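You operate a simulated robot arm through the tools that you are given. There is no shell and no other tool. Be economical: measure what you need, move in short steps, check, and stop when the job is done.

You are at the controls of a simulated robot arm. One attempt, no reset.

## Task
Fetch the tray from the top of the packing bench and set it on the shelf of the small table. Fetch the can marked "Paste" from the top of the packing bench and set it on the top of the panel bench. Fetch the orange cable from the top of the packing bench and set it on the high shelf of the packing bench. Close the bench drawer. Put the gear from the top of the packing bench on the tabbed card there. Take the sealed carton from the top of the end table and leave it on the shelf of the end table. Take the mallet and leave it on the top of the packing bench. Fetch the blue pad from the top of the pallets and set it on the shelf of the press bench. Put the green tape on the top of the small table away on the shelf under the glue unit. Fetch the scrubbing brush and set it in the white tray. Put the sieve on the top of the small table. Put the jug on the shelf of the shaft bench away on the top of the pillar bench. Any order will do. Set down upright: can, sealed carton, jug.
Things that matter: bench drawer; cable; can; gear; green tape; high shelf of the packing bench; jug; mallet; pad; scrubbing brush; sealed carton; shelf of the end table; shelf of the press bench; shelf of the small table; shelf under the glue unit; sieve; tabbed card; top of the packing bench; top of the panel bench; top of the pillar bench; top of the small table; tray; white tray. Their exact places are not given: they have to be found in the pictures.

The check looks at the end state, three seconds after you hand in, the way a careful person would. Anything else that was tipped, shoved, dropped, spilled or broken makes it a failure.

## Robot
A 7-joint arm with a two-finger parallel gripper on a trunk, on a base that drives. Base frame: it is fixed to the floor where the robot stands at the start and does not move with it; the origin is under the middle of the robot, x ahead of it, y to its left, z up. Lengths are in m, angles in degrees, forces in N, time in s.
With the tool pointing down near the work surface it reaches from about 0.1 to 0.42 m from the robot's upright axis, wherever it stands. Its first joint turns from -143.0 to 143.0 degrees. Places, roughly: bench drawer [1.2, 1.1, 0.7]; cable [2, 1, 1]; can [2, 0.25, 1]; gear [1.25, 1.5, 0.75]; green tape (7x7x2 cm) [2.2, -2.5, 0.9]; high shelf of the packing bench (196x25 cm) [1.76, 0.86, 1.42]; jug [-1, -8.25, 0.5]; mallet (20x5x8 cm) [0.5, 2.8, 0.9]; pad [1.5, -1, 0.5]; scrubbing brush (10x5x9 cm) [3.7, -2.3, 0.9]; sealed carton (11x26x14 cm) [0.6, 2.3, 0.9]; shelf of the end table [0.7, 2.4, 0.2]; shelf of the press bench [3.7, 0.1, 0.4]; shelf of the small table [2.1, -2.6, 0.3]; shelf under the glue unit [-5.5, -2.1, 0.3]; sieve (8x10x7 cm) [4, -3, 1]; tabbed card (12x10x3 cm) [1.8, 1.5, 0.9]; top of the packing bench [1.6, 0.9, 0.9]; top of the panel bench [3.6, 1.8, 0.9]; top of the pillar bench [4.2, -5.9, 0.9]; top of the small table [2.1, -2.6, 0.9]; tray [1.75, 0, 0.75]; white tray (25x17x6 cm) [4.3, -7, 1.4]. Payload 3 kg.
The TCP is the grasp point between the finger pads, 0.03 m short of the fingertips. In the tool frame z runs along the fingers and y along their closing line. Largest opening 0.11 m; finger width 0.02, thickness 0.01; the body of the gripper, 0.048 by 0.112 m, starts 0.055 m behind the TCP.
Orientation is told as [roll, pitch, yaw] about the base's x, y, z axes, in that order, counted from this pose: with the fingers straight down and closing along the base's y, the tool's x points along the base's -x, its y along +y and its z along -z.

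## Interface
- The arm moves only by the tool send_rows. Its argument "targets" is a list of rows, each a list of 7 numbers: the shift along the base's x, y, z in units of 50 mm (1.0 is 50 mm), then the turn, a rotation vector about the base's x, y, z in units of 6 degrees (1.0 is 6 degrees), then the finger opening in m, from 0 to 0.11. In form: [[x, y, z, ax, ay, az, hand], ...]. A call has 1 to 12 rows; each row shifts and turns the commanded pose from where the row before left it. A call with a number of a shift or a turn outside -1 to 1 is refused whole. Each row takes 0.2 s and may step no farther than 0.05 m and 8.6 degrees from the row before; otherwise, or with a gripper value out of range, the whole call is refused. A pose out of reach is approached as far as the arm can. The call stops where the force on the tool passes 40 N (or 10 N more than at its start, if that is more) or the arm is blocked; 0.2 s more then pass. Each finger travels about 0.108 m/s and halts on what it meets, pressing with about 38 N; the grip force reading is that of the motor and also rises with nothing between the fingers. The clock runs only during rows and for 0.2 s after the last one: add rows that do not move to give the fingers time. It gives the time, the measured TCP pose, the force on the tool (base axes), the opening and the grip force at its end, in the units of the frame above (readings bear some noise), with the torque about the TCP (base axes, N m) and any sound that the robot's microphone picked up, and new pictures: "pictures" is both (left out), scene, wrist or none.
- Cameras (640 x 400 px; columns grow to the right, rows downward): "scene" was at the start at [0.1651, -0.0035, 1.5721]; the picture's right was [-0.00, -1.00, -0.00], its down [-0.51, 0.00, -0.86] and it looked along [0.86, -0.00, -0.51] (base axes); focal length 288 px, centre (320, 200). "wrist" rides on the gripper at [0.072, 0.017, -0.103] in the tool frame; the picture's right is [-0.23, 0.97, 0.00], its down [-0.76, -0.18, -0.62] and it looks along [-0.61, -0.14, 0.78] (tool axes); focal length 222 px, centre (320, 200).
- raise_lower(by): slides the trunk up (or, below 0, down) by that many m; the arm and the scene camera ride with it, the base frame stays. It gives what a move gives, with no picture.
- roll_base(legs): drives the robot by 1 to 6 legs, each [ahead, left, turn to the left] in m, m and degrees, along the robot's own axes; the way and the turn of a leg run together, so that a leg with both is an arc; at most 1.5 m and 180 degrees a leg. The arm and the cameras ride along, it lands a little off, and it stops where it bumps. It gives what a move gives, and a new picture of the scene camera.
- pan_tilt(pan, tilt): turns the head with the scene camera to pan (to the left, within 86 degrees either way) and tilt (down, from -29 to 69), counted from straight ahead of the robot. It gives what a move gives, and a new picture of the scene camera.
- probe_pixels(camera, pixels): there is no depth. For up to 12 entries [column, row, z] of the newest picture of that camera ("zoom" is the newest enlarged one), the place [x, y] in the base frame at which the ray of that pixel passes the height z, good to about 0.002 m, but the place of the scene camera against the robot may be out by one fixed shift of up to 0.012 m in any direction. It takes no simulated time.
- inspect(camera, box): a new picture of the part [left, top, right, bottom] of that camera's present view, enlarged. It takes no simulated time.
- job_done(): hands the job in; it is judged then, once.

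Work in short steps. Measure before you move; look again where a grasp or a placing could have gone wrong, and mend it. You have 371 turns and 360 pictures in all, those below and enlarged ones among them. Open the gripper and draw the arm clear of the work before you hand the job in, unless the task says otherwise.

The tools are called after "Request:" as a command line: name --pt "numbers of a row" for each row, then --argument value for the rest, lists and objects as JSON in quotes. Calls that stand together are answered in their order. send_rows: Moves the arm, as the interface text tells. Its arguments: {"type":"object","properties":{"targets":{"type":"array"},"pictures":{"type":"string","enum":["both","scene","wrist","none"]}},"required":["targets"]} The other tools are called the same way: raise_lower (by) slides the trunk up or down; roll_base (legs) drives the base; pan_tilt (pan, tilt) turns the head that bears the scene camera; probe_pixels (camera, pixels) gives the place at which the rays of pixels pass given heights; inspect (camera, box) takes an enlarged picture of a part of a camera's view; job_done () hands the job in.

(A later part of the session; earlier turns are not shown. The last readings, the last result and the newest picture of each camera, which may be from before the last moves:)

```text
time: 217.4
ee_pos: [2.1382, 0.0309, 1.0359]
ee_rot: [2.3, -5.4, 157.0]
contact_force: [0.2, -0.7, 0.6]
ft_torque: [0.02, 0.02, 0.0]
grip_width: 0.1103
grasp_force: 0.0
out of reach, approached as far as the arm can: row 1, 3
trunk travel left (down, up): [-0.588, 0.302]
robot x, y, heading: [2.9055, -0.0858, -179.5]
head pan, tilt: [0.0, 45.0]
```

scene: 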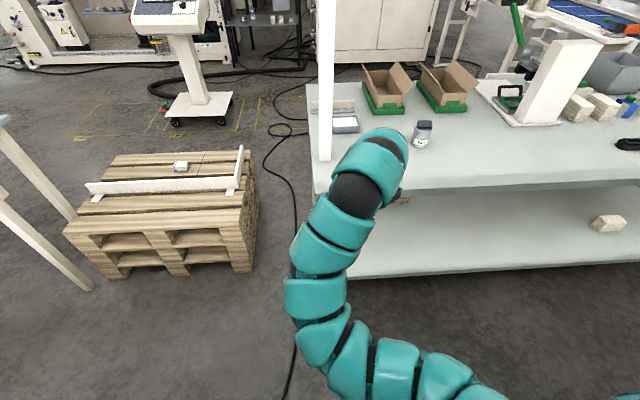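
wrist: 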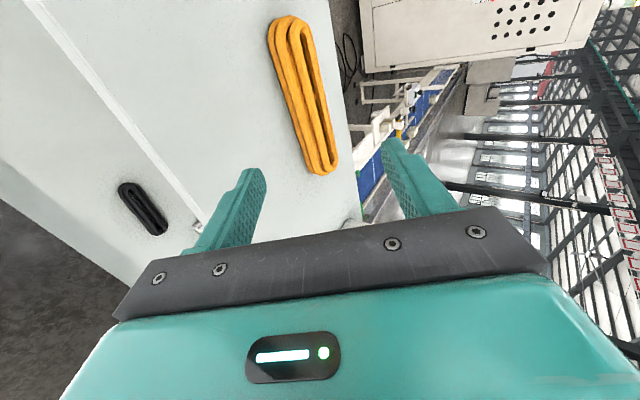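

Tool-down at radius 0.77 reached. I look at the tray to measure it.

Request:
inspect --camera "scene" --box '[290, 80, 450, 180]'

Request:
inspect --camera "wrist" --box '[0, 0, 640, 400]'

```text
4.00 times, centred on (370, 130) of scene
```

zoom: 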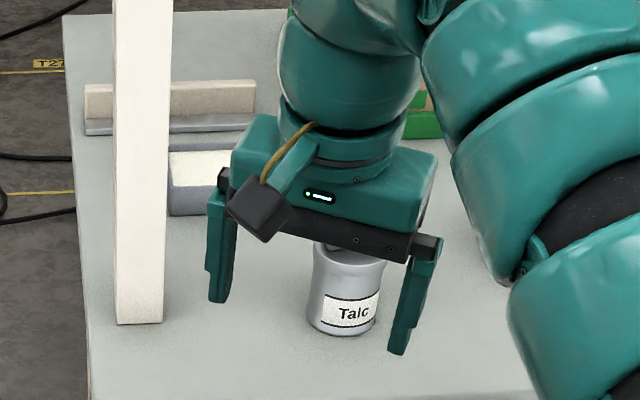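

```text
1.00 times, centred on (320, 200) of wrist (not enlarged: the box is as wide or as high as the picture)
```

zoom: 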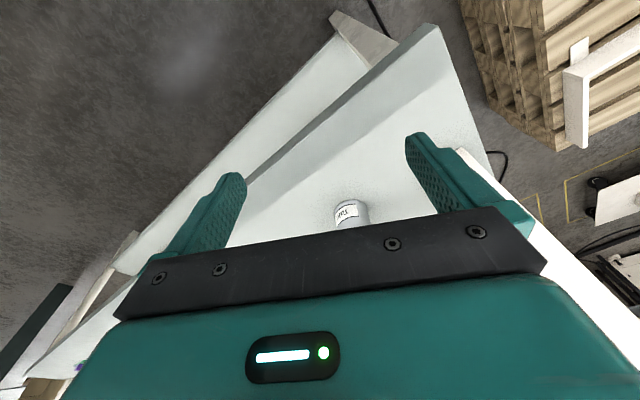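

I shift the base 0.3 m to the right (+y) to see the tray free of the arm.

Request:
roll_base --legs '[[0, -0.3, 0]]'

Request:
inspect --camera "scene" --box '[190, 80, 350, 180]'

```text
time: 219.4
ee_pos: [2.1372, 0.3213, 1.0356]
ee_rot: [2.3, -5.4, 157.0]
contact_force: [0.9, -0.5, 1.4]
ft_torque: [0.0, -0.01, 0.01]
grip_width: 0.1101
grasp_force: 0.0
trunk travel left (down, up): [-0.588, 0.302]
robot x, y, heading: [2.9081, 0.2034, -179.5]
head pan, tilt: [0.0, 45.0]
```

scene: 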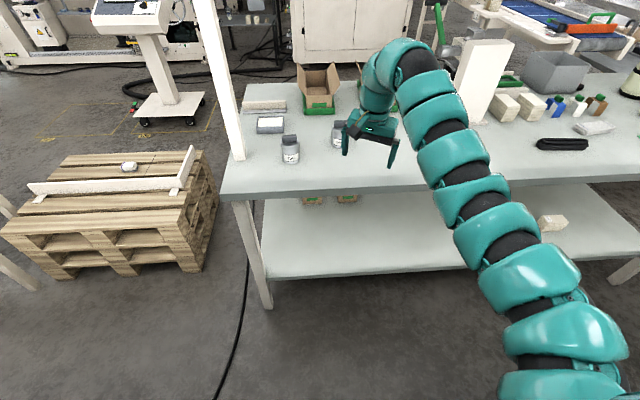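

```text
4.00 times, centred on (270, 130) of scene
```

zoom: 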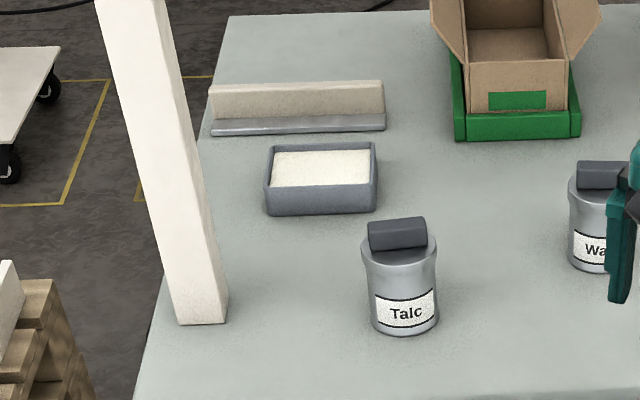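

I probe the tray's corners (bottom z≈0.86, rim z≈0.90).

Request:
probe_pixels --camera "zoom" --pixels '[[267, 215, 0.86], [374, 208, 0.86], [267, 187, 0.895], [377, 181, 0.895], [270, 147, 0.895], [375, 143, 0.895], [178, 325, 0.86], [228, 321, 0.86], [373, 325, 0.86], [438, 318, 0.86], [230, 130, 0.86], [385, 128, 0.86]]'

```text
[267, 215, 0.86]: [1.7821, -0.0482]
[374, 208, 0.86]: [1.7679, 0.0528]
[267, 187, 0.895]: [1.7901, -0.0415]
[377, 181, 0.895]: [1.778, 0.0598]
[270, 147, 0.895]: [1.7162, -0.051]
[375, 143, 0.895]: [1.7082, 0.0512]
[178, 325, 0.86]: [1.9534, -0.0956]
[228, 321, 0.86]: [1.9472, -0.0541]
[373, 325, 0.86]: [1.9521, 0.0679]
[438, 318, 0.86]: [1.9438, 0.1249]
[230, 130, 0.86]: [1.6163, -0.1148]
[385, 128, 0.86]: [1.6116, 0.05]
```

Tray 10×7 cm, centre (1.745,0.003), rim z≈0.895. I'll grip across the 7 cm side: turn yaw by −60° to ≈97°.

Request:
send_rows --pt "0 0 0 0 -0.98 0 0.11" --pt "0 0 0 0 0 -1 0.11" --pt "0 0 0 0 0 -1 0.11" --pt "0 0 0 0 0 -1 0.11" --pt "0 0 0 0 0 -1 0.11" --pt "0 0 0 0 0 -1 0.11" --pt "0 0 0 0 0 -1 0.11" --pt "0 0 0 0 0 -1 0.11" --pt "0 0 0 0 0 -1 0.11" --pt "0 0 0 0 0 -1 0.11" --pt "0 0 0 0 0 -1 0.11" --pictures "none"

```text
time: 221.8
ee_pos: [2.1358, 0.3206, 1.0348]
ee_rot: [0.0, 0.0, 97.0]
contact_force: [0.1, 0.8, 0.2]
ft_torque: [0.0, 0.02, -0.04]
grip_width: 0.1098
grasp_force: 0.0
trunk travel left (down, up): [-0.588, 0.302]
robot x, y, heading: [2.9051, 0.2018, -179.7]
head pan, tilt: [0.0, 45.0]
```

The post at (1.95,−0.075) would meet the wrist camera on a straight approach, so I come in diagonally: robot heading ≈207°, from about (2.80,0.40), trunk raised 5 cm to clear the Talc can.

Request:
raise_lower --by 0.06

Request:
roll_base --legs '[[0.105, -0.198, 0], [0, 0, 26.6]]'

Request:
send_rows --pt "0 0 0 0 0 -1 0.11" --pt "0 0 0 0 0 -1 0.11" --pt "0 0 0 0 0 -1 0.11" --pt "0 0 0 0 0 -1 0.11" --pt "0 0 0 0 0 -0.4 0.11" --pictures "none"

```text
time: 222.8
ee_pos: [2.1357, 0.3208, 1.0955]
ee_rot: [0.0, -0.1, 97.1]
contact_force: [-0.6, 0.7, 0.0]
ft_torque: [0.04, 0.0, 0.03]
grip_width: 0.1101
grasp_force: 0.0
trunk travel left (down, up): [-0.648, 0.242]
robot x, y, heading: [2.904, 0.2026, -180.0]
head pan, tilt: [0.0, 45.0]
```

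```text
time: 225.9
ee_pos: [2.0562, 0.1606, 1.0954]
ee_rot: [0.0, -0.1, 124.0]
contact_force: [-0.3, 0.0, -0.2]
ft_torque: [-0.03, -0.01, 0.02]
grip_width: 0.1099
grasp_force: 0.1
trunk travel left (down, up): [-0.648, 0.242]
robot x, y, heading: [2.7974, 0.405, -152.8]
head pan, tilt: [0.0, 45.0]
```

scene: 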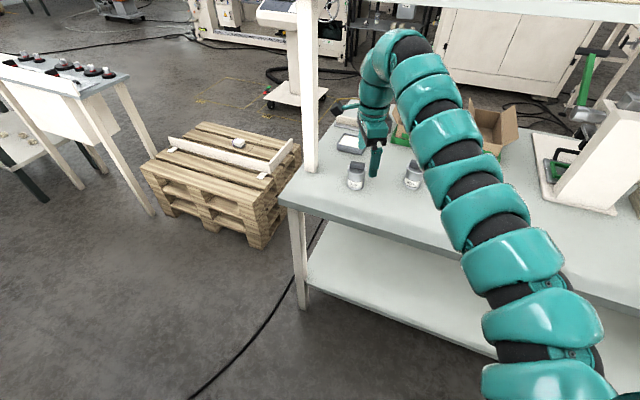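

```text
time: 227.1
ee_pos: [2.0553, 0.1614, 1.0954]
ee_rot: [0.0, 0.0, 97.6]
contact_force: [1.1, 0.3, 0.3]
ft_torque: [0.02, 0.03, 0.02]
grip_width: 0.1099
grasp_force: 0.0
trunk travel left (down, up): [-0.648, 0.242]
robot x, y, heading: [2.7922, 0.4102, -152.8]
head pan, tilt: [0.0, 45.0]
```

Everything lines up: drive 0.345 ahead.

Request:
roll_base --legs '[[0.345, 0, 0]]'

Request:
inspect --camera "wrist" --box '[0, 0, 640, 400]'

```text
time: 229.3
ee_pos: [1.7551, 0.0089, 1.0934]
ee_rot: [-0.2, -0.1, 97.6]
contact_force: [0.0, 0.1, -0.1]
ft_torque: [-0.01, 0.0, -0.02]
grip_width: 0.11
grasp_force: 0.1
trunk travel left (down, up): [-0.648, 0.242]
robot x, y, heading: [2.496, 0.2533, -152.8]
head pan, tilt: [0.0, 45.0]
```

scene: 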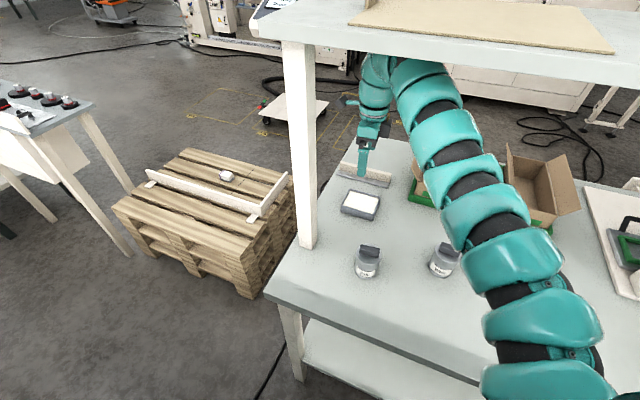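

```text
1.00 times, centred on (320, 200) of wrist (not enlarged: the box is as wide or as high as the picture)
```

zoom: 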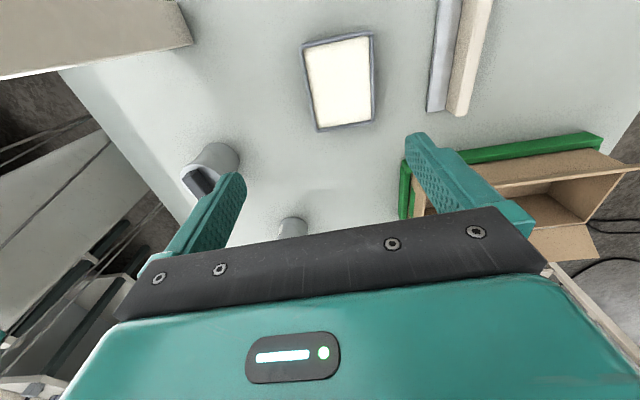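

I measure the tray in the wrist view.

Request:
probe_pixels --camera "zoom" --pixels '[[302, 46, 0.89], [373, 33, 0.89], [378, 122, 0.89], [317, 131, 0.89], [340, 82, 0.89]]'

```text
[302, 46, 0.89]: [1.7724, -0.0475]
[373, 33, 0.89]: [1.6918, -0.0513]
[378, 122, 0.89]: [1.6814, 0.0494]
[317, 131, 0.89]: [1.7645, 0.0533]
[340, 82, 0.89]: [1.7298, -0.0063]
```

Centre by wrist camera ≈(1.729,0.001), width ≈8 cm. I shift by (−0.025,−0.008), lower the trunk 0.15 and look again.

Request:
send_rows --pt "-0.5 -0.16 0 0 0 -0.5 0.11" --pictures "none"

Request:
raise_lower --by -0.13

Request:
inspect --camera "wrist" --box '[0, 0, 640, 400]'

```text
time: 229.7
ee_pos: [1.7304, 0.01, 1.0864]
ee_rot: [-0.7, -0.3, 94.2]
contact_force: [0.7, -0.7, -0.6]
ft_torque: [0.02, -0.02, -0.05]
grip_width: 0.1098
grasp_force: 0.1
trunk travel left (down, up): [-0.648, 0.242]
robot x, y, heading: [2.4974, 0.2511, -152.7]
head pan, tilt: [0.0, 45.0]
```

```text
time: 231.2
ee_pos: [1.7335, 0.0013, 0.9665]
ee_rot: [-0.1, -0.2, 94.5]
contact_force: [0.3, 0.2, -0.7]
ft_torque: [0.0, 0.0, -0.02]
grip_width: 0.1097
grasp_force: 0.0
trunk travel left (down, up): [-0.518, 0.372]
robot x, y, heading: [2.4985, 0.2522, -152.7]
head pan, tilt: [0.0, 45.0]
```

```text
1.00 times, centred on (320, 200) of wrist (not enlarged: the box is as wide or as high as the picture)
```

zoom: 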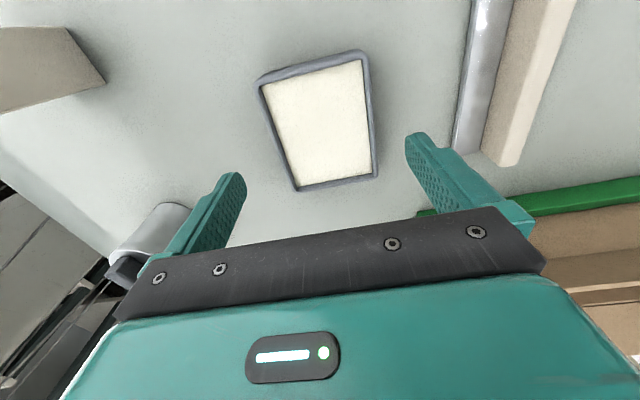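

Request:
probe_pixels --camera "zoom" --pixels '[[258, 80, 0.89], [365, 50, 0.89], [378, 175, 0.89], [298, 192, 0.89], [258, 80, 0.9], [365, 50, 0.9], [378, 175, 0.9], [298, 192, 0.9]]'

```text
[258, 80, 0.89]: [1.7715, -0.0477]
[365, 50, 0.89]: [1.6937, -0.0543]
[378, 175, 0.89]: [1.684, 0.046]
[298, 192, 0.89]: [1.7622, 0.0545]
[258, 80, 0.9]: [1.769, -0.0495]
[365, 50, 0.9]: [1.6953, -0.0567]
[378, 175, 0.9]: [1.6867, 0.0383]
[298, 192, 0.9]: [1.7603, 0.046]
```

Consistent: centre (1.728,−0.001). I descend to TCP z≈0.90 in steps and close.

Request:
send_rows --pt "-0.1 -0.04 -0.3 0 0 0 0.11" --pt "0 0 -0.4 0 0 0 0.11" --pt "0 0 -0.3 0 0 0 0.11" --pt "0 0 -0.2 0 0 0 0.11" --pt "0 0 -0.1 0 0 0 0.11" --pt "0 0 0 0 0 0 0.08" --pt "0 0 0 0 0 0 0.06" --pt "0 0 0 0 0 0 0.06" --pictures "wrist"

```text
time: 233.0
ee_pos: [1.7346, -0.0031, 0.8984]
ee_rot: [-0.2, -0.1, 94.6]
contact_force: [-0.6, 0.3, -0.7]
ft_torque: [-0.06, 0.06, 0.0]
grip_width: 0.0847
grasp_force: 38.1
out of reach, approached as far as the arm can: row 1
trunk travel left (down, up): [-0.518, 0.372]
robot x, y, heading: [2.4966, 0.2489, -152.6]
head pan, tilt: [0.0, 45.0]
```

wrist: 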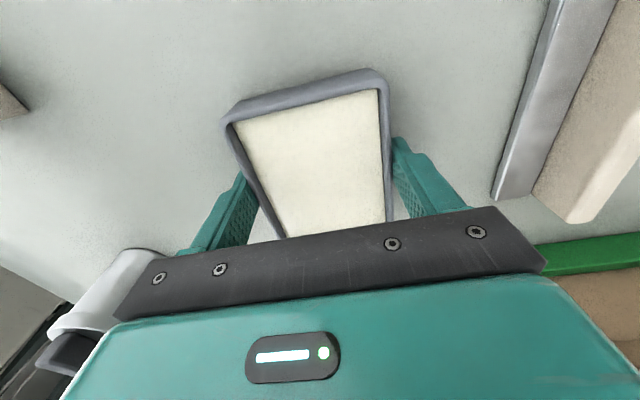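

Gripped at 0.085. I lift straight up slowly.

Request:
send_rows --pt "0 0 0.3 0 0 0 0.06" --pt "0 0 0.5 0 0 0 0.06" --pt "0 0 0.5 0 0 0 0.06" --pictures "none"

Request:
raise_lower --by 0.12

Request:
inspect --camera "scene" --box '[280, 60, 480, 260]'

```text
time: 233.8
ee_pos: [1.7331, -0.0018, 0.9616]
ee_rot: [-0.2, -0.1, 94.6]
contact_force: [-0.7, 0.2, -3.5]
ft_torque: [-0.02, -0.03, 0.02]
grip_width: 0.0844
grasp_force: 38.1
trunk travel left (down, up): [-0.518, 0.372]
robot x, y, heading: [2.4975, 0.2493, -152.5]
head pan, tilt: [0.0, 45.0]
```

```text
time: 235.3
ee_pos: [1.7336, -0.0019, 1.0818]
ee_rot: [-0.1, -0.1, 94.6]
contact_force: [0.3, 0.4, -3.0]
ft_torque: [-0.04, 0.0, 0.0]
grip_width: 0.0845
grasp_force: 38.6
trunk travel left (down, up): [-0.638, 0.252]
robot x, y, heading: [2.4967, 0.2522, -152.7]
head pan, tilt: [0.0, 45.0]
```

```text
2.00 times, centred on (380, 160) of scene
```

zoom: 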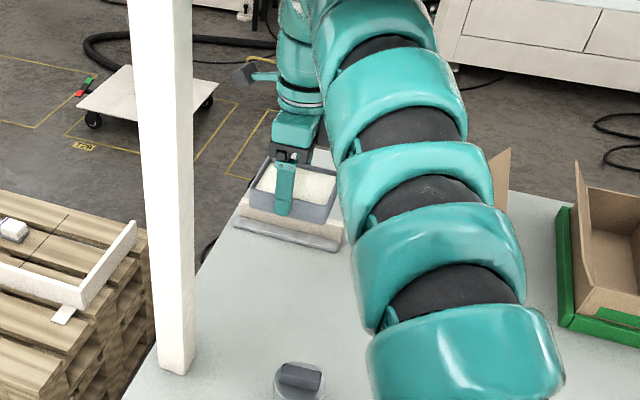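

The tray is held level. I back out along the same line, then turn to face −y down the aisle.

Request:
roll_base --legs '[[-0.38, 0, 0], [0, 0, 62]]'

```text
time: 240.5
ee_pos: [2.7034, -0.3713, 1.0819]
ee_rot: [-0.1, -0.2, 157.1]
contact_force: [0.0, -1.0, -3.5]
ft_torque: [-0.02, -0.01, -0.02]
grip_width: 0.0844
grasp_force: 37.8
trunk travel left (down, up): [-0.638, 0.252]
robot x, y, heading: [2.8363, 0.4212, -90.4]
head pan, tilt: [0.0, 45.0]
```

scene: 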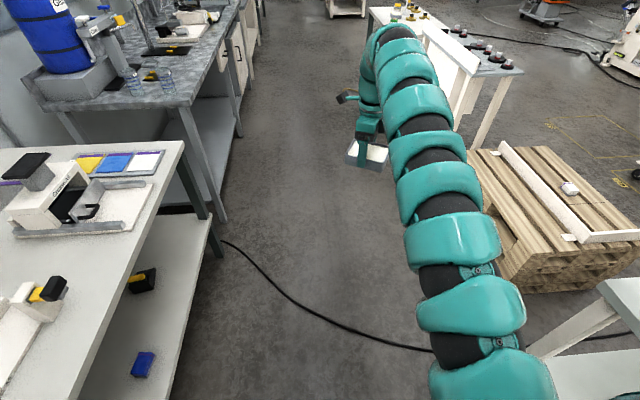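

I drive down the aisle in two stages.

Request:
roll_base --legs '[[1.4, 0, 0], [1.4, 0, 0]]'

```text
time: 254.2
ee_pos: [2.7338, -3.1965, 1.0829]
ee_rot: [-0.1, -0.1, 157.9]
contact_force: [0.8, -0.3, -3.2]
ft_torque: [0.0, 0.0, 0.03]
grip_width: 0.0847
grasp_force: 38.1
trunk travel left (down, up): [-0.638, 0.252]
robot x, y, heading: [2.8533, -2.3996, -89.4]
head pan, tilt: [0.0, 45.0]
```

scene: 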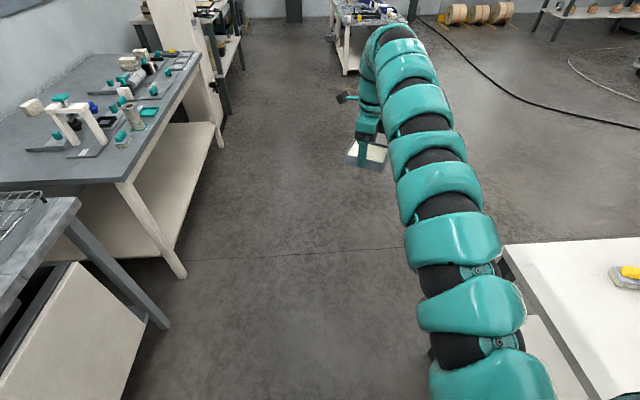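

I continue to y≈−4.1, slide right to x≈2.15 and turn to face +y.

Request:
roll_base --legs '[[1.3, 0, 0], [0.4, 0, 0], [0, -0.6, 0], [0, 0, -178]]'

Request:
pan_tilt --pan 0 --tilt 40

```text
time: 272.7
ee_pos: [2.2642, -3.2739, 1.0816]
ee_rot: [-0.2, -0.1, -14.9]
contact_force: [-0.4, 0.6, -3.3]
ft_torque: [0.0, -0.02, 0.0]
grip_width: 0.0844
grasp_force: 38.0
trunk travel left (down, up): [-0.638, 0.252]
robot x, y, heading: [2.2502, -4.0738, 97.7]
head pan, tilt: [0.0, 45.0]
```

scene: 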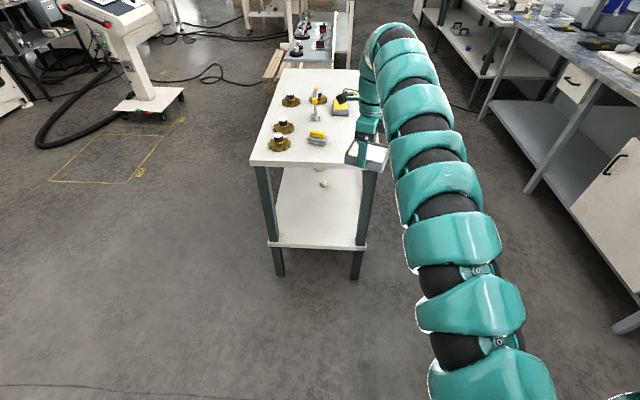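

```text
time: 273.4
ee_pos: [2.2644, -3.2746, 1.0817]
ee_rot: [-0.2, 0.0, -14.9]
contact_force: [0.5, -0.4, -3.5]
ft_torque: [-0.04, 0.02, 0.0]
grip_width: 0.0844
grasp_force: 38.1
trunk travel left (down, up): [-0.638, 0.252]
robot x, y, heading: [2.2506, -4.0779, 97.7]
head pan, tilt: [0.0, 40.0]
```

scene: 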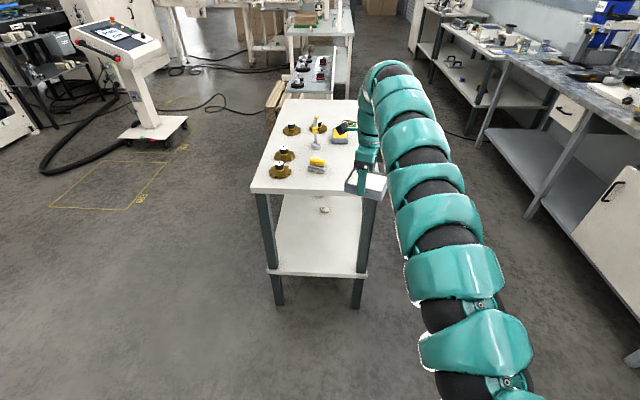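

The table's end is ahead. I square up (turn −7.7°), slide 0.2 left and 0.05 back, then lower the trunk fully.

Request:
roll_base --legs '[[-0.08, 0, -7.7], [0, 0.2, 0]]'

Request:
raise_lower --by -0.4

Request:
raise_lower --by -0.23

Request:
pan_tilt --pan 0 --tilt 30

```text
time: 275.6
ee_pos: [2.1762, -3.3623, 1.0819]
ee_rot: [-0.1, -0.2, -22.4]
contact_force: [-0.9, 1.2, -4.1]
ft_torque: [0.01, -0.04, -0.03]
grip_width: 0.0848
grasp_force: 37.8
trunk travel left (down, up): [-0.638, 0.252]
robot x, y, heading: [2.0489, -4.155, 90.0]
head pan, tilt: [0.0, 40.0]
```

scene: 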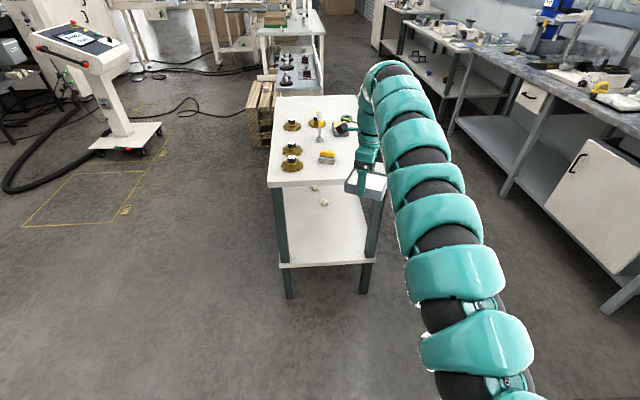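

```text
time: 279.4
ee_pos: [2.176, -3.3623, 0.6818]
ee_rot: [-0.1, -0.1, -22.5]
contact_force: [1.0, -1.1, -3.1]
ft_torque: [0.01, 0.02, 0.03]
grip_width: 0.0846
grasp_force: 37.5
trunk travel left (down, up): [-0.238, 0.652]
robot x, y, heading: [2.0532, -4.1548, 90.1]
head pan, tilt: [0.0, 40.0]
```

```text
time: 281.9
ee_pos: [2.1768, -3.363, 0.4515]
ee_rot: [-0.1, 0.0, -22.5]
contact_force: [0.3, 0.0, -3.1]
ft_torque: [-0.01, 0.01, 0.0]
grip_width: 0.0844
grasp_force: 37.9
trunk travel left (down, up): [-0.008, 0.882]
robot x, y, heading: [2.0535, -4.157, 90.0]
head pan, tilt: [0.0, 40.0]
```

```text
time: 282.6
ee_pos: [2.1769, -3.3627, 0.451]
ee_rot: [-0.1, -0.2, -22.5]
contact_force: [0.2, 0.4, -2.8]
ft_torque: [-0.01, 0.0, 0.02]
grip_width: 0.0847
grasp_force: 37.6
trunk travel left (down, up): [-0.008, 0.882]
robot x, y, heading: [2.0536, -4.1602, 90.2]
head pan, tilt: [0.0, 30.0]
```

scene: 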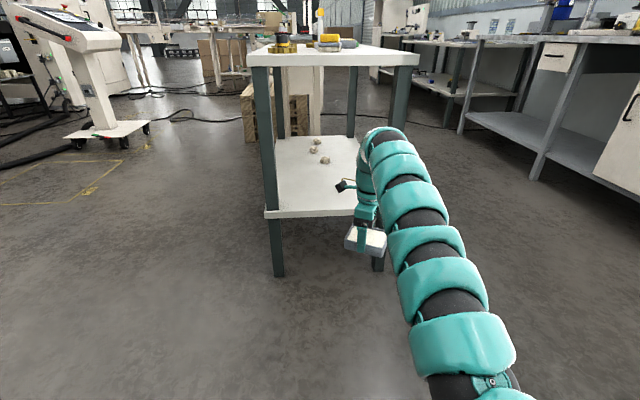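

I measure the shelf height via the leg, the rocks and the leg gap.

Request:
probe_pixels --camera "scene" --pixels '[[278, 277, 0], [378, 271, 0], [267, 214, 0.25], [267, 214, 0.3], [267, 214, 0.28], [326, 163, 0.28], [320, 156, 0.28], [316, 146, 0.28], [310, 214, 0.28], [248, 58, 0.86]]'

```text
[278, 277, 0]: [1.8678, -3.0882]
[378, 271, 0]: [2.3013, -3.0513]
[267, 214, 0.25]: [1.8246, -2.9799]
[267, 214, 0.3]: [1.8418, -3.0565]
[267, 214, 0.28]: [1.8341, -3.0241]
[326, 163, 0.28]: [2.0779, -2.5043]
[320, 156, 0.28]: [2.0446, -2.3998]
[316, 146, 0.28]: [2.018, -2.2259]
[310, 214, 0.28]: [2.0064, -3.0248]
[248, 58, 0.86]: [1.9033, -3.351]
```

Shelf z≈0.32, rocks beyond y=−2.55. I drive 0.47 ahead (0.04 left) under the table top.

Request:
roll_base --legs '[[0, 0.04, 0], [0.47, 0, 0]]'

Request:
inspect --camera "wrist" --box '[0, 0, 640, 400]'

```text
time: 285.9
ee_pos: [2.1241, -2.8903, 0.4506]
ee_rot: [-0.1, -0.2, -21.9]
contact_force: [-0.3, 0.9, -2.7]
ft_torque: [-0.03, 0.03, 0.02]
grip_width: 0.0845
grasp_force: 38.4
trunk travel left (down, up): [-0.008, 0.882]
robot x, y, heading: [2.0138, -3.6864, 90.9]
head pan, tilt: [0.0, 30.0]
```

scene: 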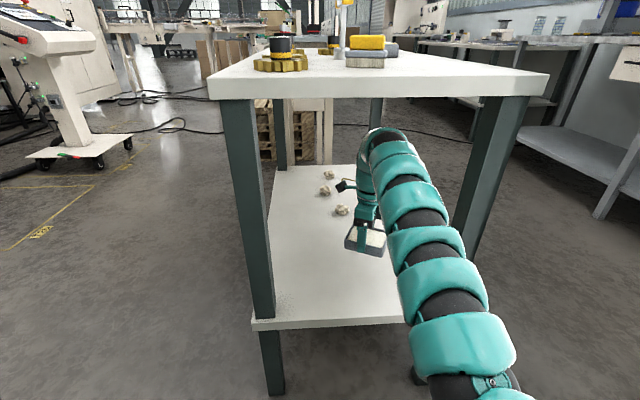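

```text
1.00 times, centred on (320, 200) of wrist (not enlarged: the box is as wide or as high as the picture)
```

zoom: 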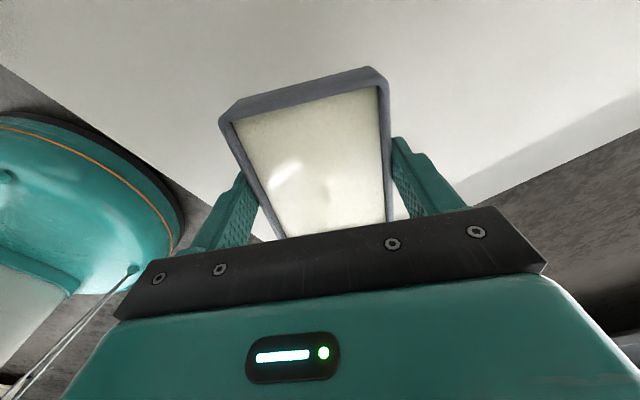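

The content glistens like liquid, so I keep level and descend slowly to contact.

Request:
send_rows --pt "0 0 -0.3 0 0 0 0.06" --pt "0 0 -0.3 0 0 0 0.06" --pt "0 0 -0.3 0 0 0 0.06" --pt "0 0 -0.2 0 0 0 0.06" --pt "0 0 -0.2 0 0 0 0.06" --pt "0 0 -0.1 0 0 0 0.06" --pt "0 0 -0.1 0 0 0 0.06" --pt "0 0 -0.1 0 0 0 0.06" --pictures "none"

```text
time: 287.7
ee_pos: [2.1237, -2.889, 0.377]
ee_rot: [0.4, 0.2, -21.9]
contact_force: [1.1, 1.6, 38.2]
ft_torque: [-1.6, 0.49, -0.1]
grip_width: 0.0845
grasp_force: 38.5
trunk travel left (down, up): [-0.008, 0.882]
robot x, y, heading: [2.0116, -3.6874, 90.6]
head pan, tilt: [0.0, 30.0]
```

Contact at 0.377. I relieve 4 mm, open, and lift away.

Request:
send_rows --pt "0 0 0.1 0 0 0 0.06" --pt "0 0 0 0 0 0 0.095" --pt "0 0 0 0 0 0 0.11" --pt "0 0 0 0 0 0 0.11" --pt "0 0 0.4 0 0 0 0.11" --pt "0 0 0.6 0 0 0 0.11" --pt "0 0 0.6 0 0 0 0.11" --pictures "wrist"

```text
time: 289.3
ee_pos: [2.1217, -2.8917, 0.4576]
ee_rot: [-0.1, -0.2, -21.8]
contact_force: [0.1, -0.7, 0.4]
ft_torque: [0.0, -0.01, 0.02]
grip_width: 0.11
grasp_force: 0.0
trunk travel left (down, up): [-0.008, 0.882]
robot x, y, heading: [2.009, -3.6893, 90.7]
head pan, tilt: [0.0, 30.0]
```

wrist: 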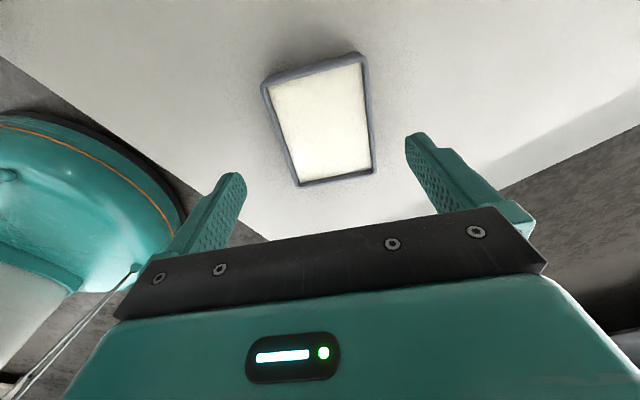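

Tray delivered. I back out and raise the trunk.

Request:
roll_base --legs '[[-0.55, 0, -0.7]]'

Request:
raise_lower --by 0.4

Request:
raise_lower --by 0.3

Request:
pan_tilt --pan -15 --tilt 25

```text
time: 292.5
ee_pos: [2.1277, -3.4515, 0.4577]
ee_rot: [-0.2, -0.1, -21.6]
contact_force: [1.1, 0.4, 0.6]
ft_torque: [0.03, -0.02, 0.03]
grip_width: 0.1099
grasp_force: 0.1
trunk travel left (down, up): [-0.008, 0.882]
robot x, y, heading: [2.0217, -4.2434, 91.2]
head pan, tilt: [0.0, 30.0]
```

scene: 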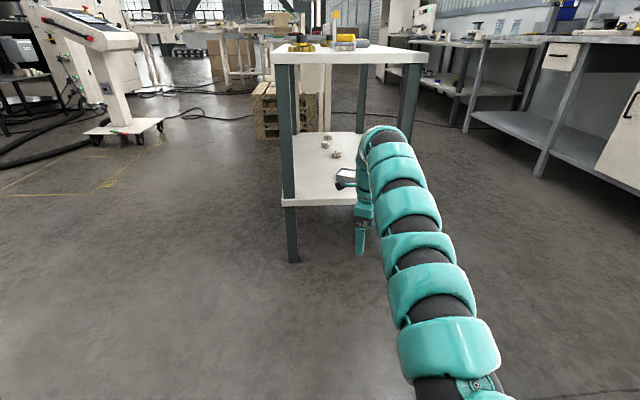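

```text
time: 296.3
ee_pos: [2.127, -3.4507, 0.858]
ee_rot: [-0.1, -0.1, -21.6]
contact_force: [0.1, -0.3, 0.1]
ft_torque: [0.0, 0.04, -0.01]
grip_width: 0.11
grasp_force: 0.1
trunk travel left (down, up): [-0.408, 0.482]
robot x, y, heading: [2.0203, -4.2468, 91.1]
head pan, tilt: [0.0, 30.0]
```

```text
time: 299.3
ee_pos: [2.128, -3.4505, 1.1576]
ee_rot: [-0.1, -0.1, -21.6]
contact_force: [0.6, 0.1, 0.4]
ft_torque: [-0.02, 0.03, -0.03]
grip_width: 0.1098
grasp_force: 0.0
trunk travel left (down, up): [-0.708, 0.182]
robot x, y, heading: [2.0208, -4.2448, 91.1]
head pan, tilt: [0.0, 30.0]
```

```text
time: 300.1
ee_pos: [2.1277, -3.451, 1.1586]
ee_rot: [-0.1, -0.1, -21.6]
contact_force: [-0.3, 0.4, -0.6]
ft_torque: [-0.01, 0.01, 0.03]
grip_width: 0.11
grasp_force: 0.1
trunk travel left (down, up): [-0.708, 0.182]
robot x, y, heading: [2.0195, -4.2458, 91.3]
head pan, tilt: [-15.0, 25.0]
```

scene: 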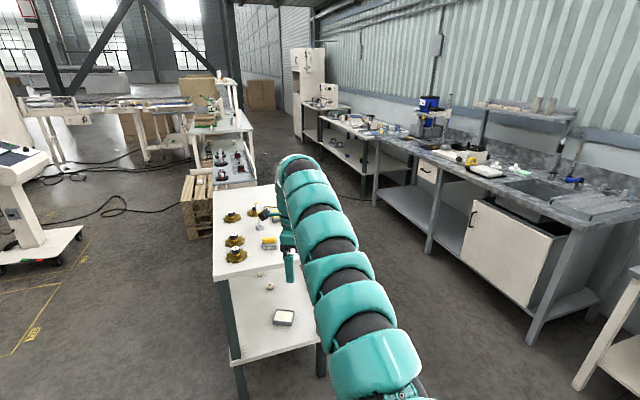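

The tray is visible on the shelf (284,318). Next sieve: drive round to face the sink bench (+x) near y≈−3.1.

Request:
roll_base --legs '[[0, -0.65, 0], [0, 0, -91], [0, 1.1, 0]]'

Request:
pan_tilt --pan 10 --tilt 38

```text
time: 312.9
ee_pos: [3.4582, -3.236, 1.1581]
ee_rot: [-0.1, -0.1, -112.0]
contact_force: [0.1, -0.1, 0.2]
ft_torque: [0.01, 0.01, 0.02]
grip_width: 0.1099
grasp_force: 0.0
trunk travel left (down, up): [-0.708, 0.182]
robot x, y, heading: [2.6625, -3.1199, 0.5]
head pan, tilt: [-15.0, 25.0]
```

scene: 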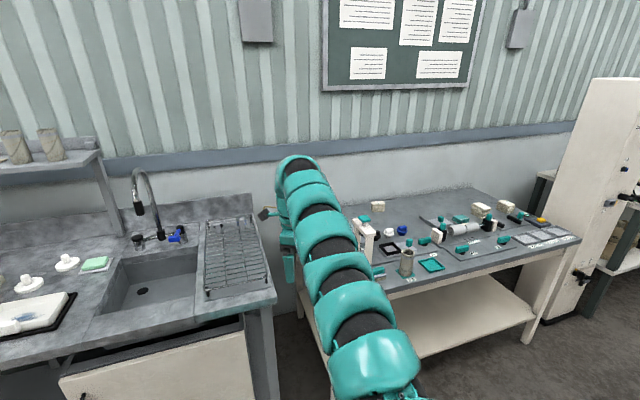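

```text
time: 313.8
ee_pos: [3.4586, -3.2369, 1.159]
ee_rot: [-0.1, -0.1, -112.0]
contact_force: [-0.4, 0.0, -0.7]
ft_torque: [-0.03, -0.01, 0.01]
grip_width: 0.1102
grasp_force: 0.1
trunk travel left (down, up): [-0.708, 0.182]
robot x, y, heading: [2.662, -3.1223, 1.0]
head pan, tilt: [10.0, 38.0]
```

scene: 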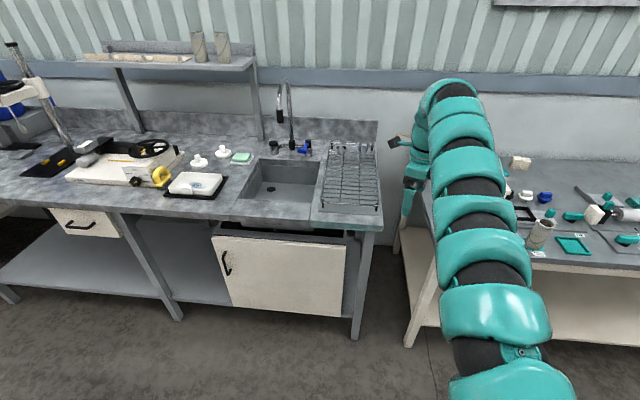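

I enlarge the rack/sink area and the yellow item for sieve and brush.

Request:
inspect --camera "scene" --box '[225, 70, 400, 240]'

Request:
inspect --camera "scene" --box '[60, 110, 260, 235]'

```text
2.35 times, centred on (312, 155) of scene
```

zoom: 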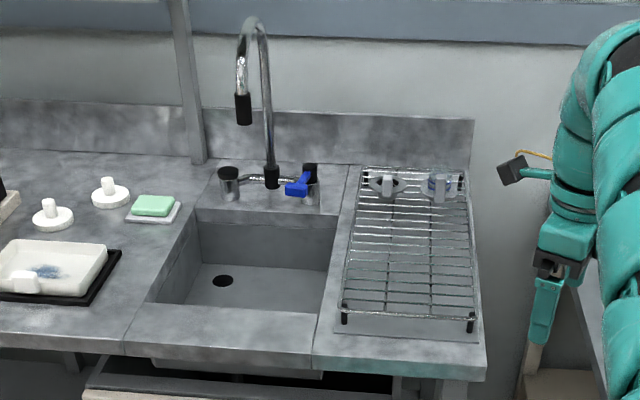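

```text
3.20 times, centred on (160, 172) of scene
```

zoom: 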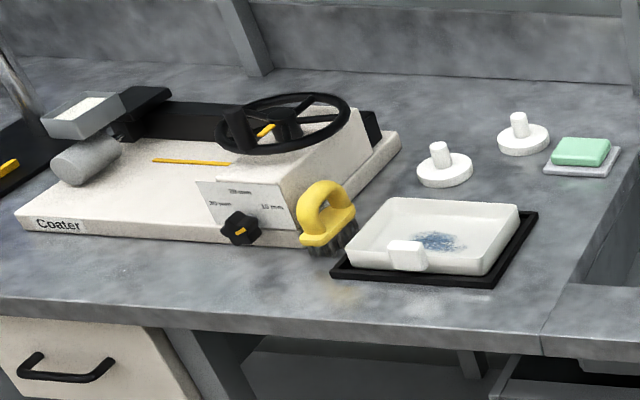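

Yellow scrubbing brush found. Two things stand at the far end of the drying rack; I enlarge them.

Request:
inspect --camera "scene" --box '[315, 125, 365, 165]'

Request:
inspect --camera "wrist" --box '[0, 0, 640, 400]'

```text
10.00 times, centred on (340, 145) of scene
```

zoom: 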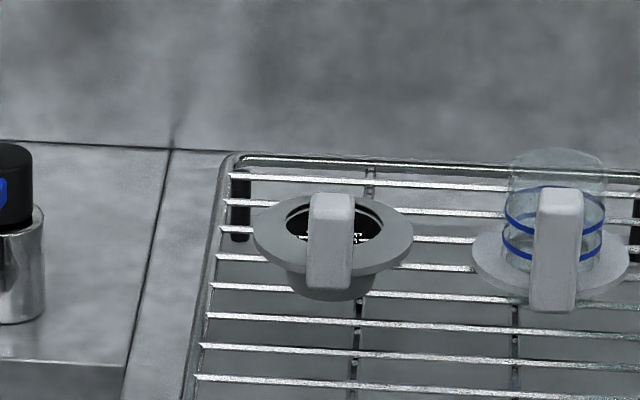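

```text
1.00 times, centred on (320, 200) of wrist (not enlarged: the box is as wide or as high as the picture)
```

zoom: 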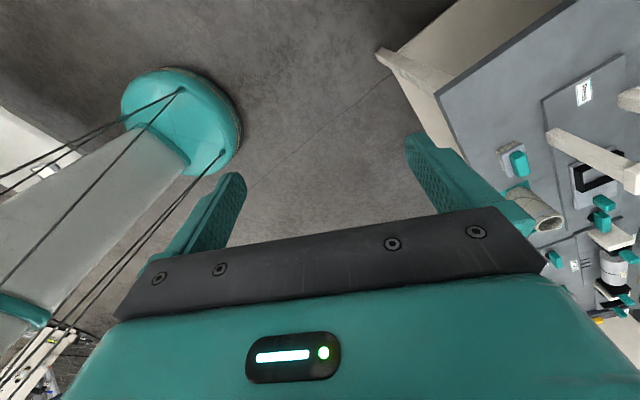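

The left one (bowl with brim and an upright tab handle) is the sieve. I measure its place.

Request:
probe_pixels --camera "scene" --pixels '[[340, 152, 0.92], [340, 152, 0.95], [340, 145, 0.95], [352, 150, 0.92], [360, 152, 0.92], [342, 200, 0.88], [380, 210, 0.88], [330, 210, 0.88], [378, 232, 0.87], [160, 186, 0.9], [205, 198, 0.87]]'

```text
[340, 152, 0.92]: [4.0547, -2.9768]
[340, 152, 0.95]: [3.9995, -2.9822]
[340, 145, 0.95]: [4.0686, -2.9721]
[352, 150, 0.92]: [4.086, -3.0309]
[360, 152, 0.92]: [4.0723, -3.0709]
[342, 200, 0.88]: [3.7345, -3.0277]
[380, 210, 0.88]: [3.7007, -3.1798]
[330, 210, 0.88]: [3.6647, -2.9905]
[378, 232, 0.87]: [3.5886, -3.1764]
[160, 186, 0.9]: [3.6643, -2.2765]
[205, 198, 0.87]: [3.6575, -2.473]
```

Bench edge x≈3.57; the tab is at x≈4.0. I turn the gripper back to yaw 0 and lean it 45° forward, with the base stationary.

Request:
send_rows --pt "0 0 0 0 0 1 0.11" --pt "0 0 0 0 0 1 0.11" --pt "0 0 0 0 0 1 0.11" --pt "0 0 0 0 0 1 0.11" --pt "0 0 0 0 0 1 0.11" --pt "0 0 0 0 0 1 0.11" --pt "0 0 0 0 0 1 0.11" --pt "0 0 0 0 0 1 0.11" --pt "0 0 0 0 0 1 0.11" --pt "0 0 0 0 0 1 0.11" --pt "0 0 0 0 0 1 0.11" --pt "0 0 0 0 0 1 0.11" --pictures "none"

Request:
send_rows --pt "0 0 0 0 0 1 0.11" --pt "0 0 0 0 0 1 0.11" --pt "0 0 0 0 0 1 0.11" --pt "0 0 0 0 0 1 0.11" --pt "0 0 0 0 0 1 0.11" --pt "0 0 0 0 0 1 0.11" --pt "0 0 0 0 0 0.6 0.11" --pictures "none"

Request:
send_rows --pt "0 0 0 0 -1 0 0.11" --pt "0 0 0 0 -1 0 0.11" --pt "0 0 0 0 -1 0 0.11" --pt "0 0 0 0 -1 0 0.11" --pt "0 0 0 0 -1 0 0.11" --pt "0 0 0 0 -1 0 0.11" --pt "0 0 0 0 -1 0 0.11" --pt "0 0 0 0 -0.5 0 0.11" --pictures "none"

```text
time: 316.4
ee_pos: [3.4578, -3.2353, 1.1578]
ee_rot: [-0.1, -0.2, -39.8]
contact_force: [-0.1, 0.2, 0.5]
ft_torque: [0.01, -0.02, 0.01]
grip_width: 0.1099
grasp_force: 0.0
trunk travel left (down, up): [-0.708, 0.182]
robot x, y, heading: [2.6664, -3.1284, 0.4]
head pan, tilt: [10.0, 38.0]
```

```text
time: 318.0
ee_pos: [3.4591, -3.2365, 1.1577]
ee_rot: [0.0, -0.2, -0.4]
contact_force: [0.2, 1.1, -0.2]
ft_torque: [0.02, 0.0, 0.0]
grip_width: 0.1102
grasp_force: 0.1
trunk travel left (down, up): [-0.708, 0.182]
robot x, y, heading: [2.667, -3.1247, 0.9]
head pan, tilt: [10.0, 38.0]
```

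```text
time: 319.8
ee_pos: [3.4589, -3.2383, 1.1574]
ee_rot: [0.2, -45.0, -0.6]
contact_force: [0.9, 0.2, -0.3]
ft_torque: [-0.01, 0.0, 0.03]
grip_width: 0.1099
grasp_force: 0.1
trunk travel left (down, up): [-0.708, 0.182]
robot x, y, heading: [2.6616, -3.1201, 0.7]
head pan, tilt: [10.0, 38.0]
```

All reachable. I move left 0.255 and ahead 0.40 toward the sieve.

Request:
roll_base --legs '[[0, 0.255, 0], [0.4, 0, 0]]'

Request:
inspect --camera "wrist" --box '[0, 0, 640, 400]'

```text
time: 323.7
ee_pos: [3.8514, -2.9877, 1.1583]
ee_rot: [0.2, -45.1, -1.4]
contact_force: [0.1, 0.7, 0.8]
ft_torque: [-0.04, -0.02, -0.03]
grip_width: 0.1103
grasp_force: 0.1
trunk travel left (down, up): [-0.708, 0.182]
robot x, y, heading: [3.0633, -2.8645, -0.3]
head pan, tilt: [10.0, 38.0]
```

scene: 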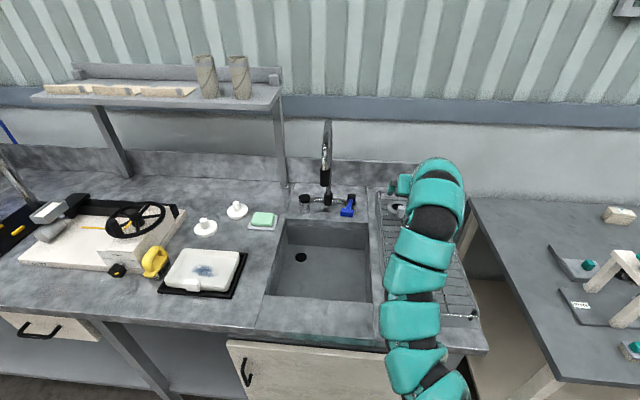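

```text
1.00 times, centred on (320, 200) of wrist (not enlarged: the box is as wide or as high as the picture)
```

zoom: 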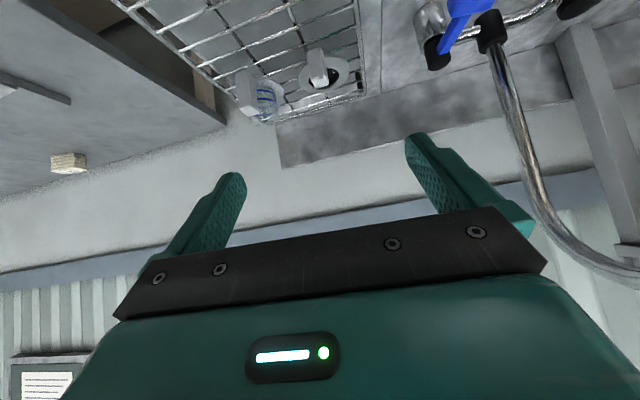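

I enlarge the sieve in the wrist view and probe its tab.

Request:
inspect --camera "wrist" --box '[230, 20, 390, 120]'

```text
4.00 times, centred on (310, 70) of wrist
```

zoom: 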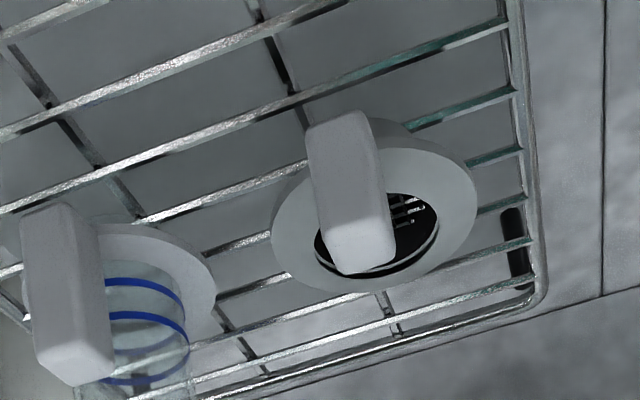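

Request:
probe_pixels --camera "zoom" --pixels '[[360, 262, 0.97], [360, 262, 0.96], [315, 195, 0.95], [385, 185, 0.95], [340, 118, 0.92], [275, 230, 0.94], [477, 195, 0.94], [370, 293, 0.94], [345, 130, 0.94], [345, 130, 0.92], [110, 370, 0.97], [70, 290, 0.95]]'

```text
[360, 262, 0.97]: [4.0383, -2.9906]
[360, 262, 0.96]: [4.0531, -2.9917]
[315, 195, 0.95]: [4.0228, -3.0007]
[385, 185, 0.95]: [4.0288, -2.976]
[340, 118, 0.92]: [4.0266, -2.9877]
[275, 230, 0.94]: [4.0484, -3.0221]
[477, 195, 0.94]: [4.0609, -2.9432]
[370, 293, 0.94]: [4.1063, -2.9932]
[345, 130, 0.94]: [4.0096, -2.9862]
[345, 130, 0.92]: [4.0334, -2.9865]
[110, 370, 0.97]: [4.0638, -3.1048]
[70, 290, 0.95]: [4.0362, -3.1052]
```

Tab plane at x≈4.03, y≈−2.988, 2.5 cm wide, top ≈0.975. I'll grip its upper part only. Trunk down 0.12, base ahead 0.10, opening 0.06.

Request:
raise_lower --by -0.12

Request:
roll_base --legs '[[0.1, 0, 0]]'

Request:
send_rows --pt "0 0 0 0 0 0 0.06" --pt "0 0 0 0 0 0 0.06" --pictures "wrist"

```text
time: 325.2
ee_pos: [3.8516, -2.988, 1.0387]
ee_rot: [0.3, -45.1, -1.4]
contact_force: [-0.4, 0.0, 0.3]
ft_torque: [-0.01, 0.02, 0.05]
grip_width: 0.1101
grasp_force: 0.0
trunk travel left (down, up): [-0.588, 0.302]
robot x, y, heading: [3.0604, -2.8639, 0.1]
head pan, tilt: [10.0, 38.0]
```

```text
time: 326.4
ee_pos: [3.9528, -2.988, 1.0362]
ee_rot: [0.3, -44.9, -1.4]
contact_force: [0.0, -0.2, -0.4]
ft_torque: [0.02, 0.02, 0.0]
grip_width: 0.11
grasp_force: 0.1
trunk travel left (down, up): [-0.588, 0.302]
robot x, y, heading: [3.1572, -2.8608, -0.4]
head pan, tilt: [10.0, 38.0]
```

scene: 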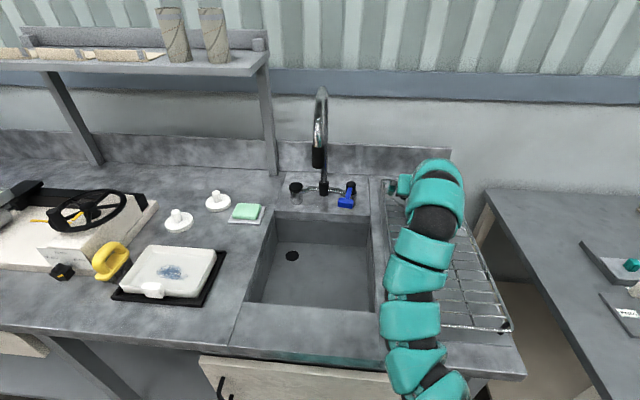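

```text
time: 326.9
ee_pos: [3.9524, -2.989, 1.0379]
ee_rot: [0.3, -45.1, -1.4]
contact_force: [0.9, -1.3, 0.4]
ft_torque: [-0.03, 0.01, 0.02]
grip_width: 0.0601
grasp_force: 0.1
trunk travel left (down, up): [-0.588, 0.302]
robot x, y, heading: [3.1599, -2.8643, -0.3]
head pan, tilt: [10.0, 38.0]
```

wrist: 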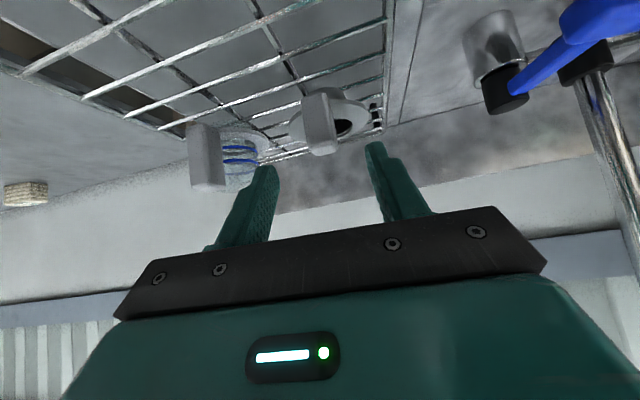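

I triangulate the tab from this nearer view.

Request:
probe_pixels --camera "wrist" --pixels '[[320, 155, 0.97], [320, 155, 0.98], [320, 155, 0.96], [320, 155, 0.99], [316, 90, 0.92], [316, 90, 0.93], [316, 90, 0.94], [303, 120, 0.95], [336, 115, 0.95]]'

```text
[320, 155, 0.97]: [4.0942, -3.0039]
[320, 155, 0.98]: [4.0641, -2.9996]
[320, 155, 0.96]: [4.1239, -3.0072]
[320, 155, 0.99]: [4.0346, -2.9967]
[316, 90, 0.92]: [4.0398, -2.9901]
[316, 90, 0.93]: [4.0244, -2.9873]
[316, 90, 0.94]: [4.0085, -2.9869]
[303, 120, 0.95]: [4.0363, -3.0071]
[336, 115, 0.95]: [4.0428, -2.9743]
```

Triangulation: tab from z≈0.94 to 1.0 at x≈4.0, y≈−2.99. I go to TCP (3.995,−2.99,1.0) and close.

Request:
send_rows --pt "0.4 0 -0.3 0 0 0 0.06" --pt "0.45 -0.02 -0.45 0 0 0 0.06" --pt "0 0 0 0 0 0 0.06" --pictures "wrist"

```text
time: 327.8
ee_pos: [3.9947, -2.9899, 1.0005]
ee_rot: [0.3, -45.1, -1.4]
contact_force: [0.5, 0.3, -0.3]
ft_torque: [0.01, -0.02, 0.0]
grip_width: 0.0601
grasp_force: 0.0
trunk travel left (down, up): [-0.588, 0.302]
robot x, y, heading: [3.1645, -2.8608, -0.2]
head pan, tilt: [10.0, 38.0]
```

wrist: 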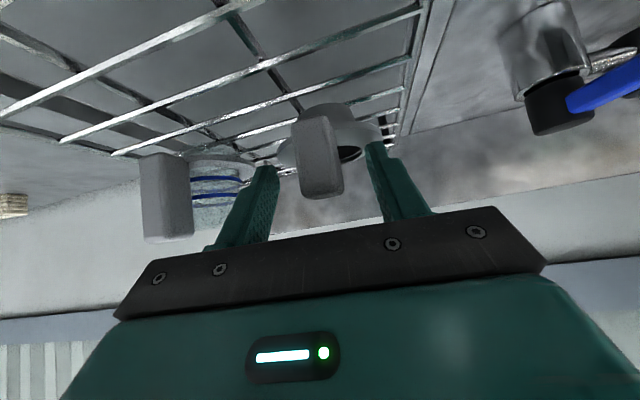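

I triangulate once more from here.

Request:
probe_pixels --camera "wrist" --pixels '[[322, 195, 0.99], [322, 195, 1.0], [322, 195, 1.005], [312, 110, 0.93], [312, 110, 0.94], [312, 110, 0.95], [297, 150, 0.97], [342, 145, 0.97]]'

```text
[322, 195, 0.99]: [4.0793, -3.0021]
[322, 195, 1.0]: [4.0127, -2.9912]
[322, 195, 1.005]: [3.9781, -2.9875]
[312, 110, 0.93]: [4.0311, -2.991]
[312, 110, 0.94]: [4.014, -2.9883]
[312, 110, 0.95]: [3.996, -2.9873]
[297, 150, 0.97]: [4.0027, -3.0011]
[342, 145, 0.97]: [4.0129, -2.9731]
```

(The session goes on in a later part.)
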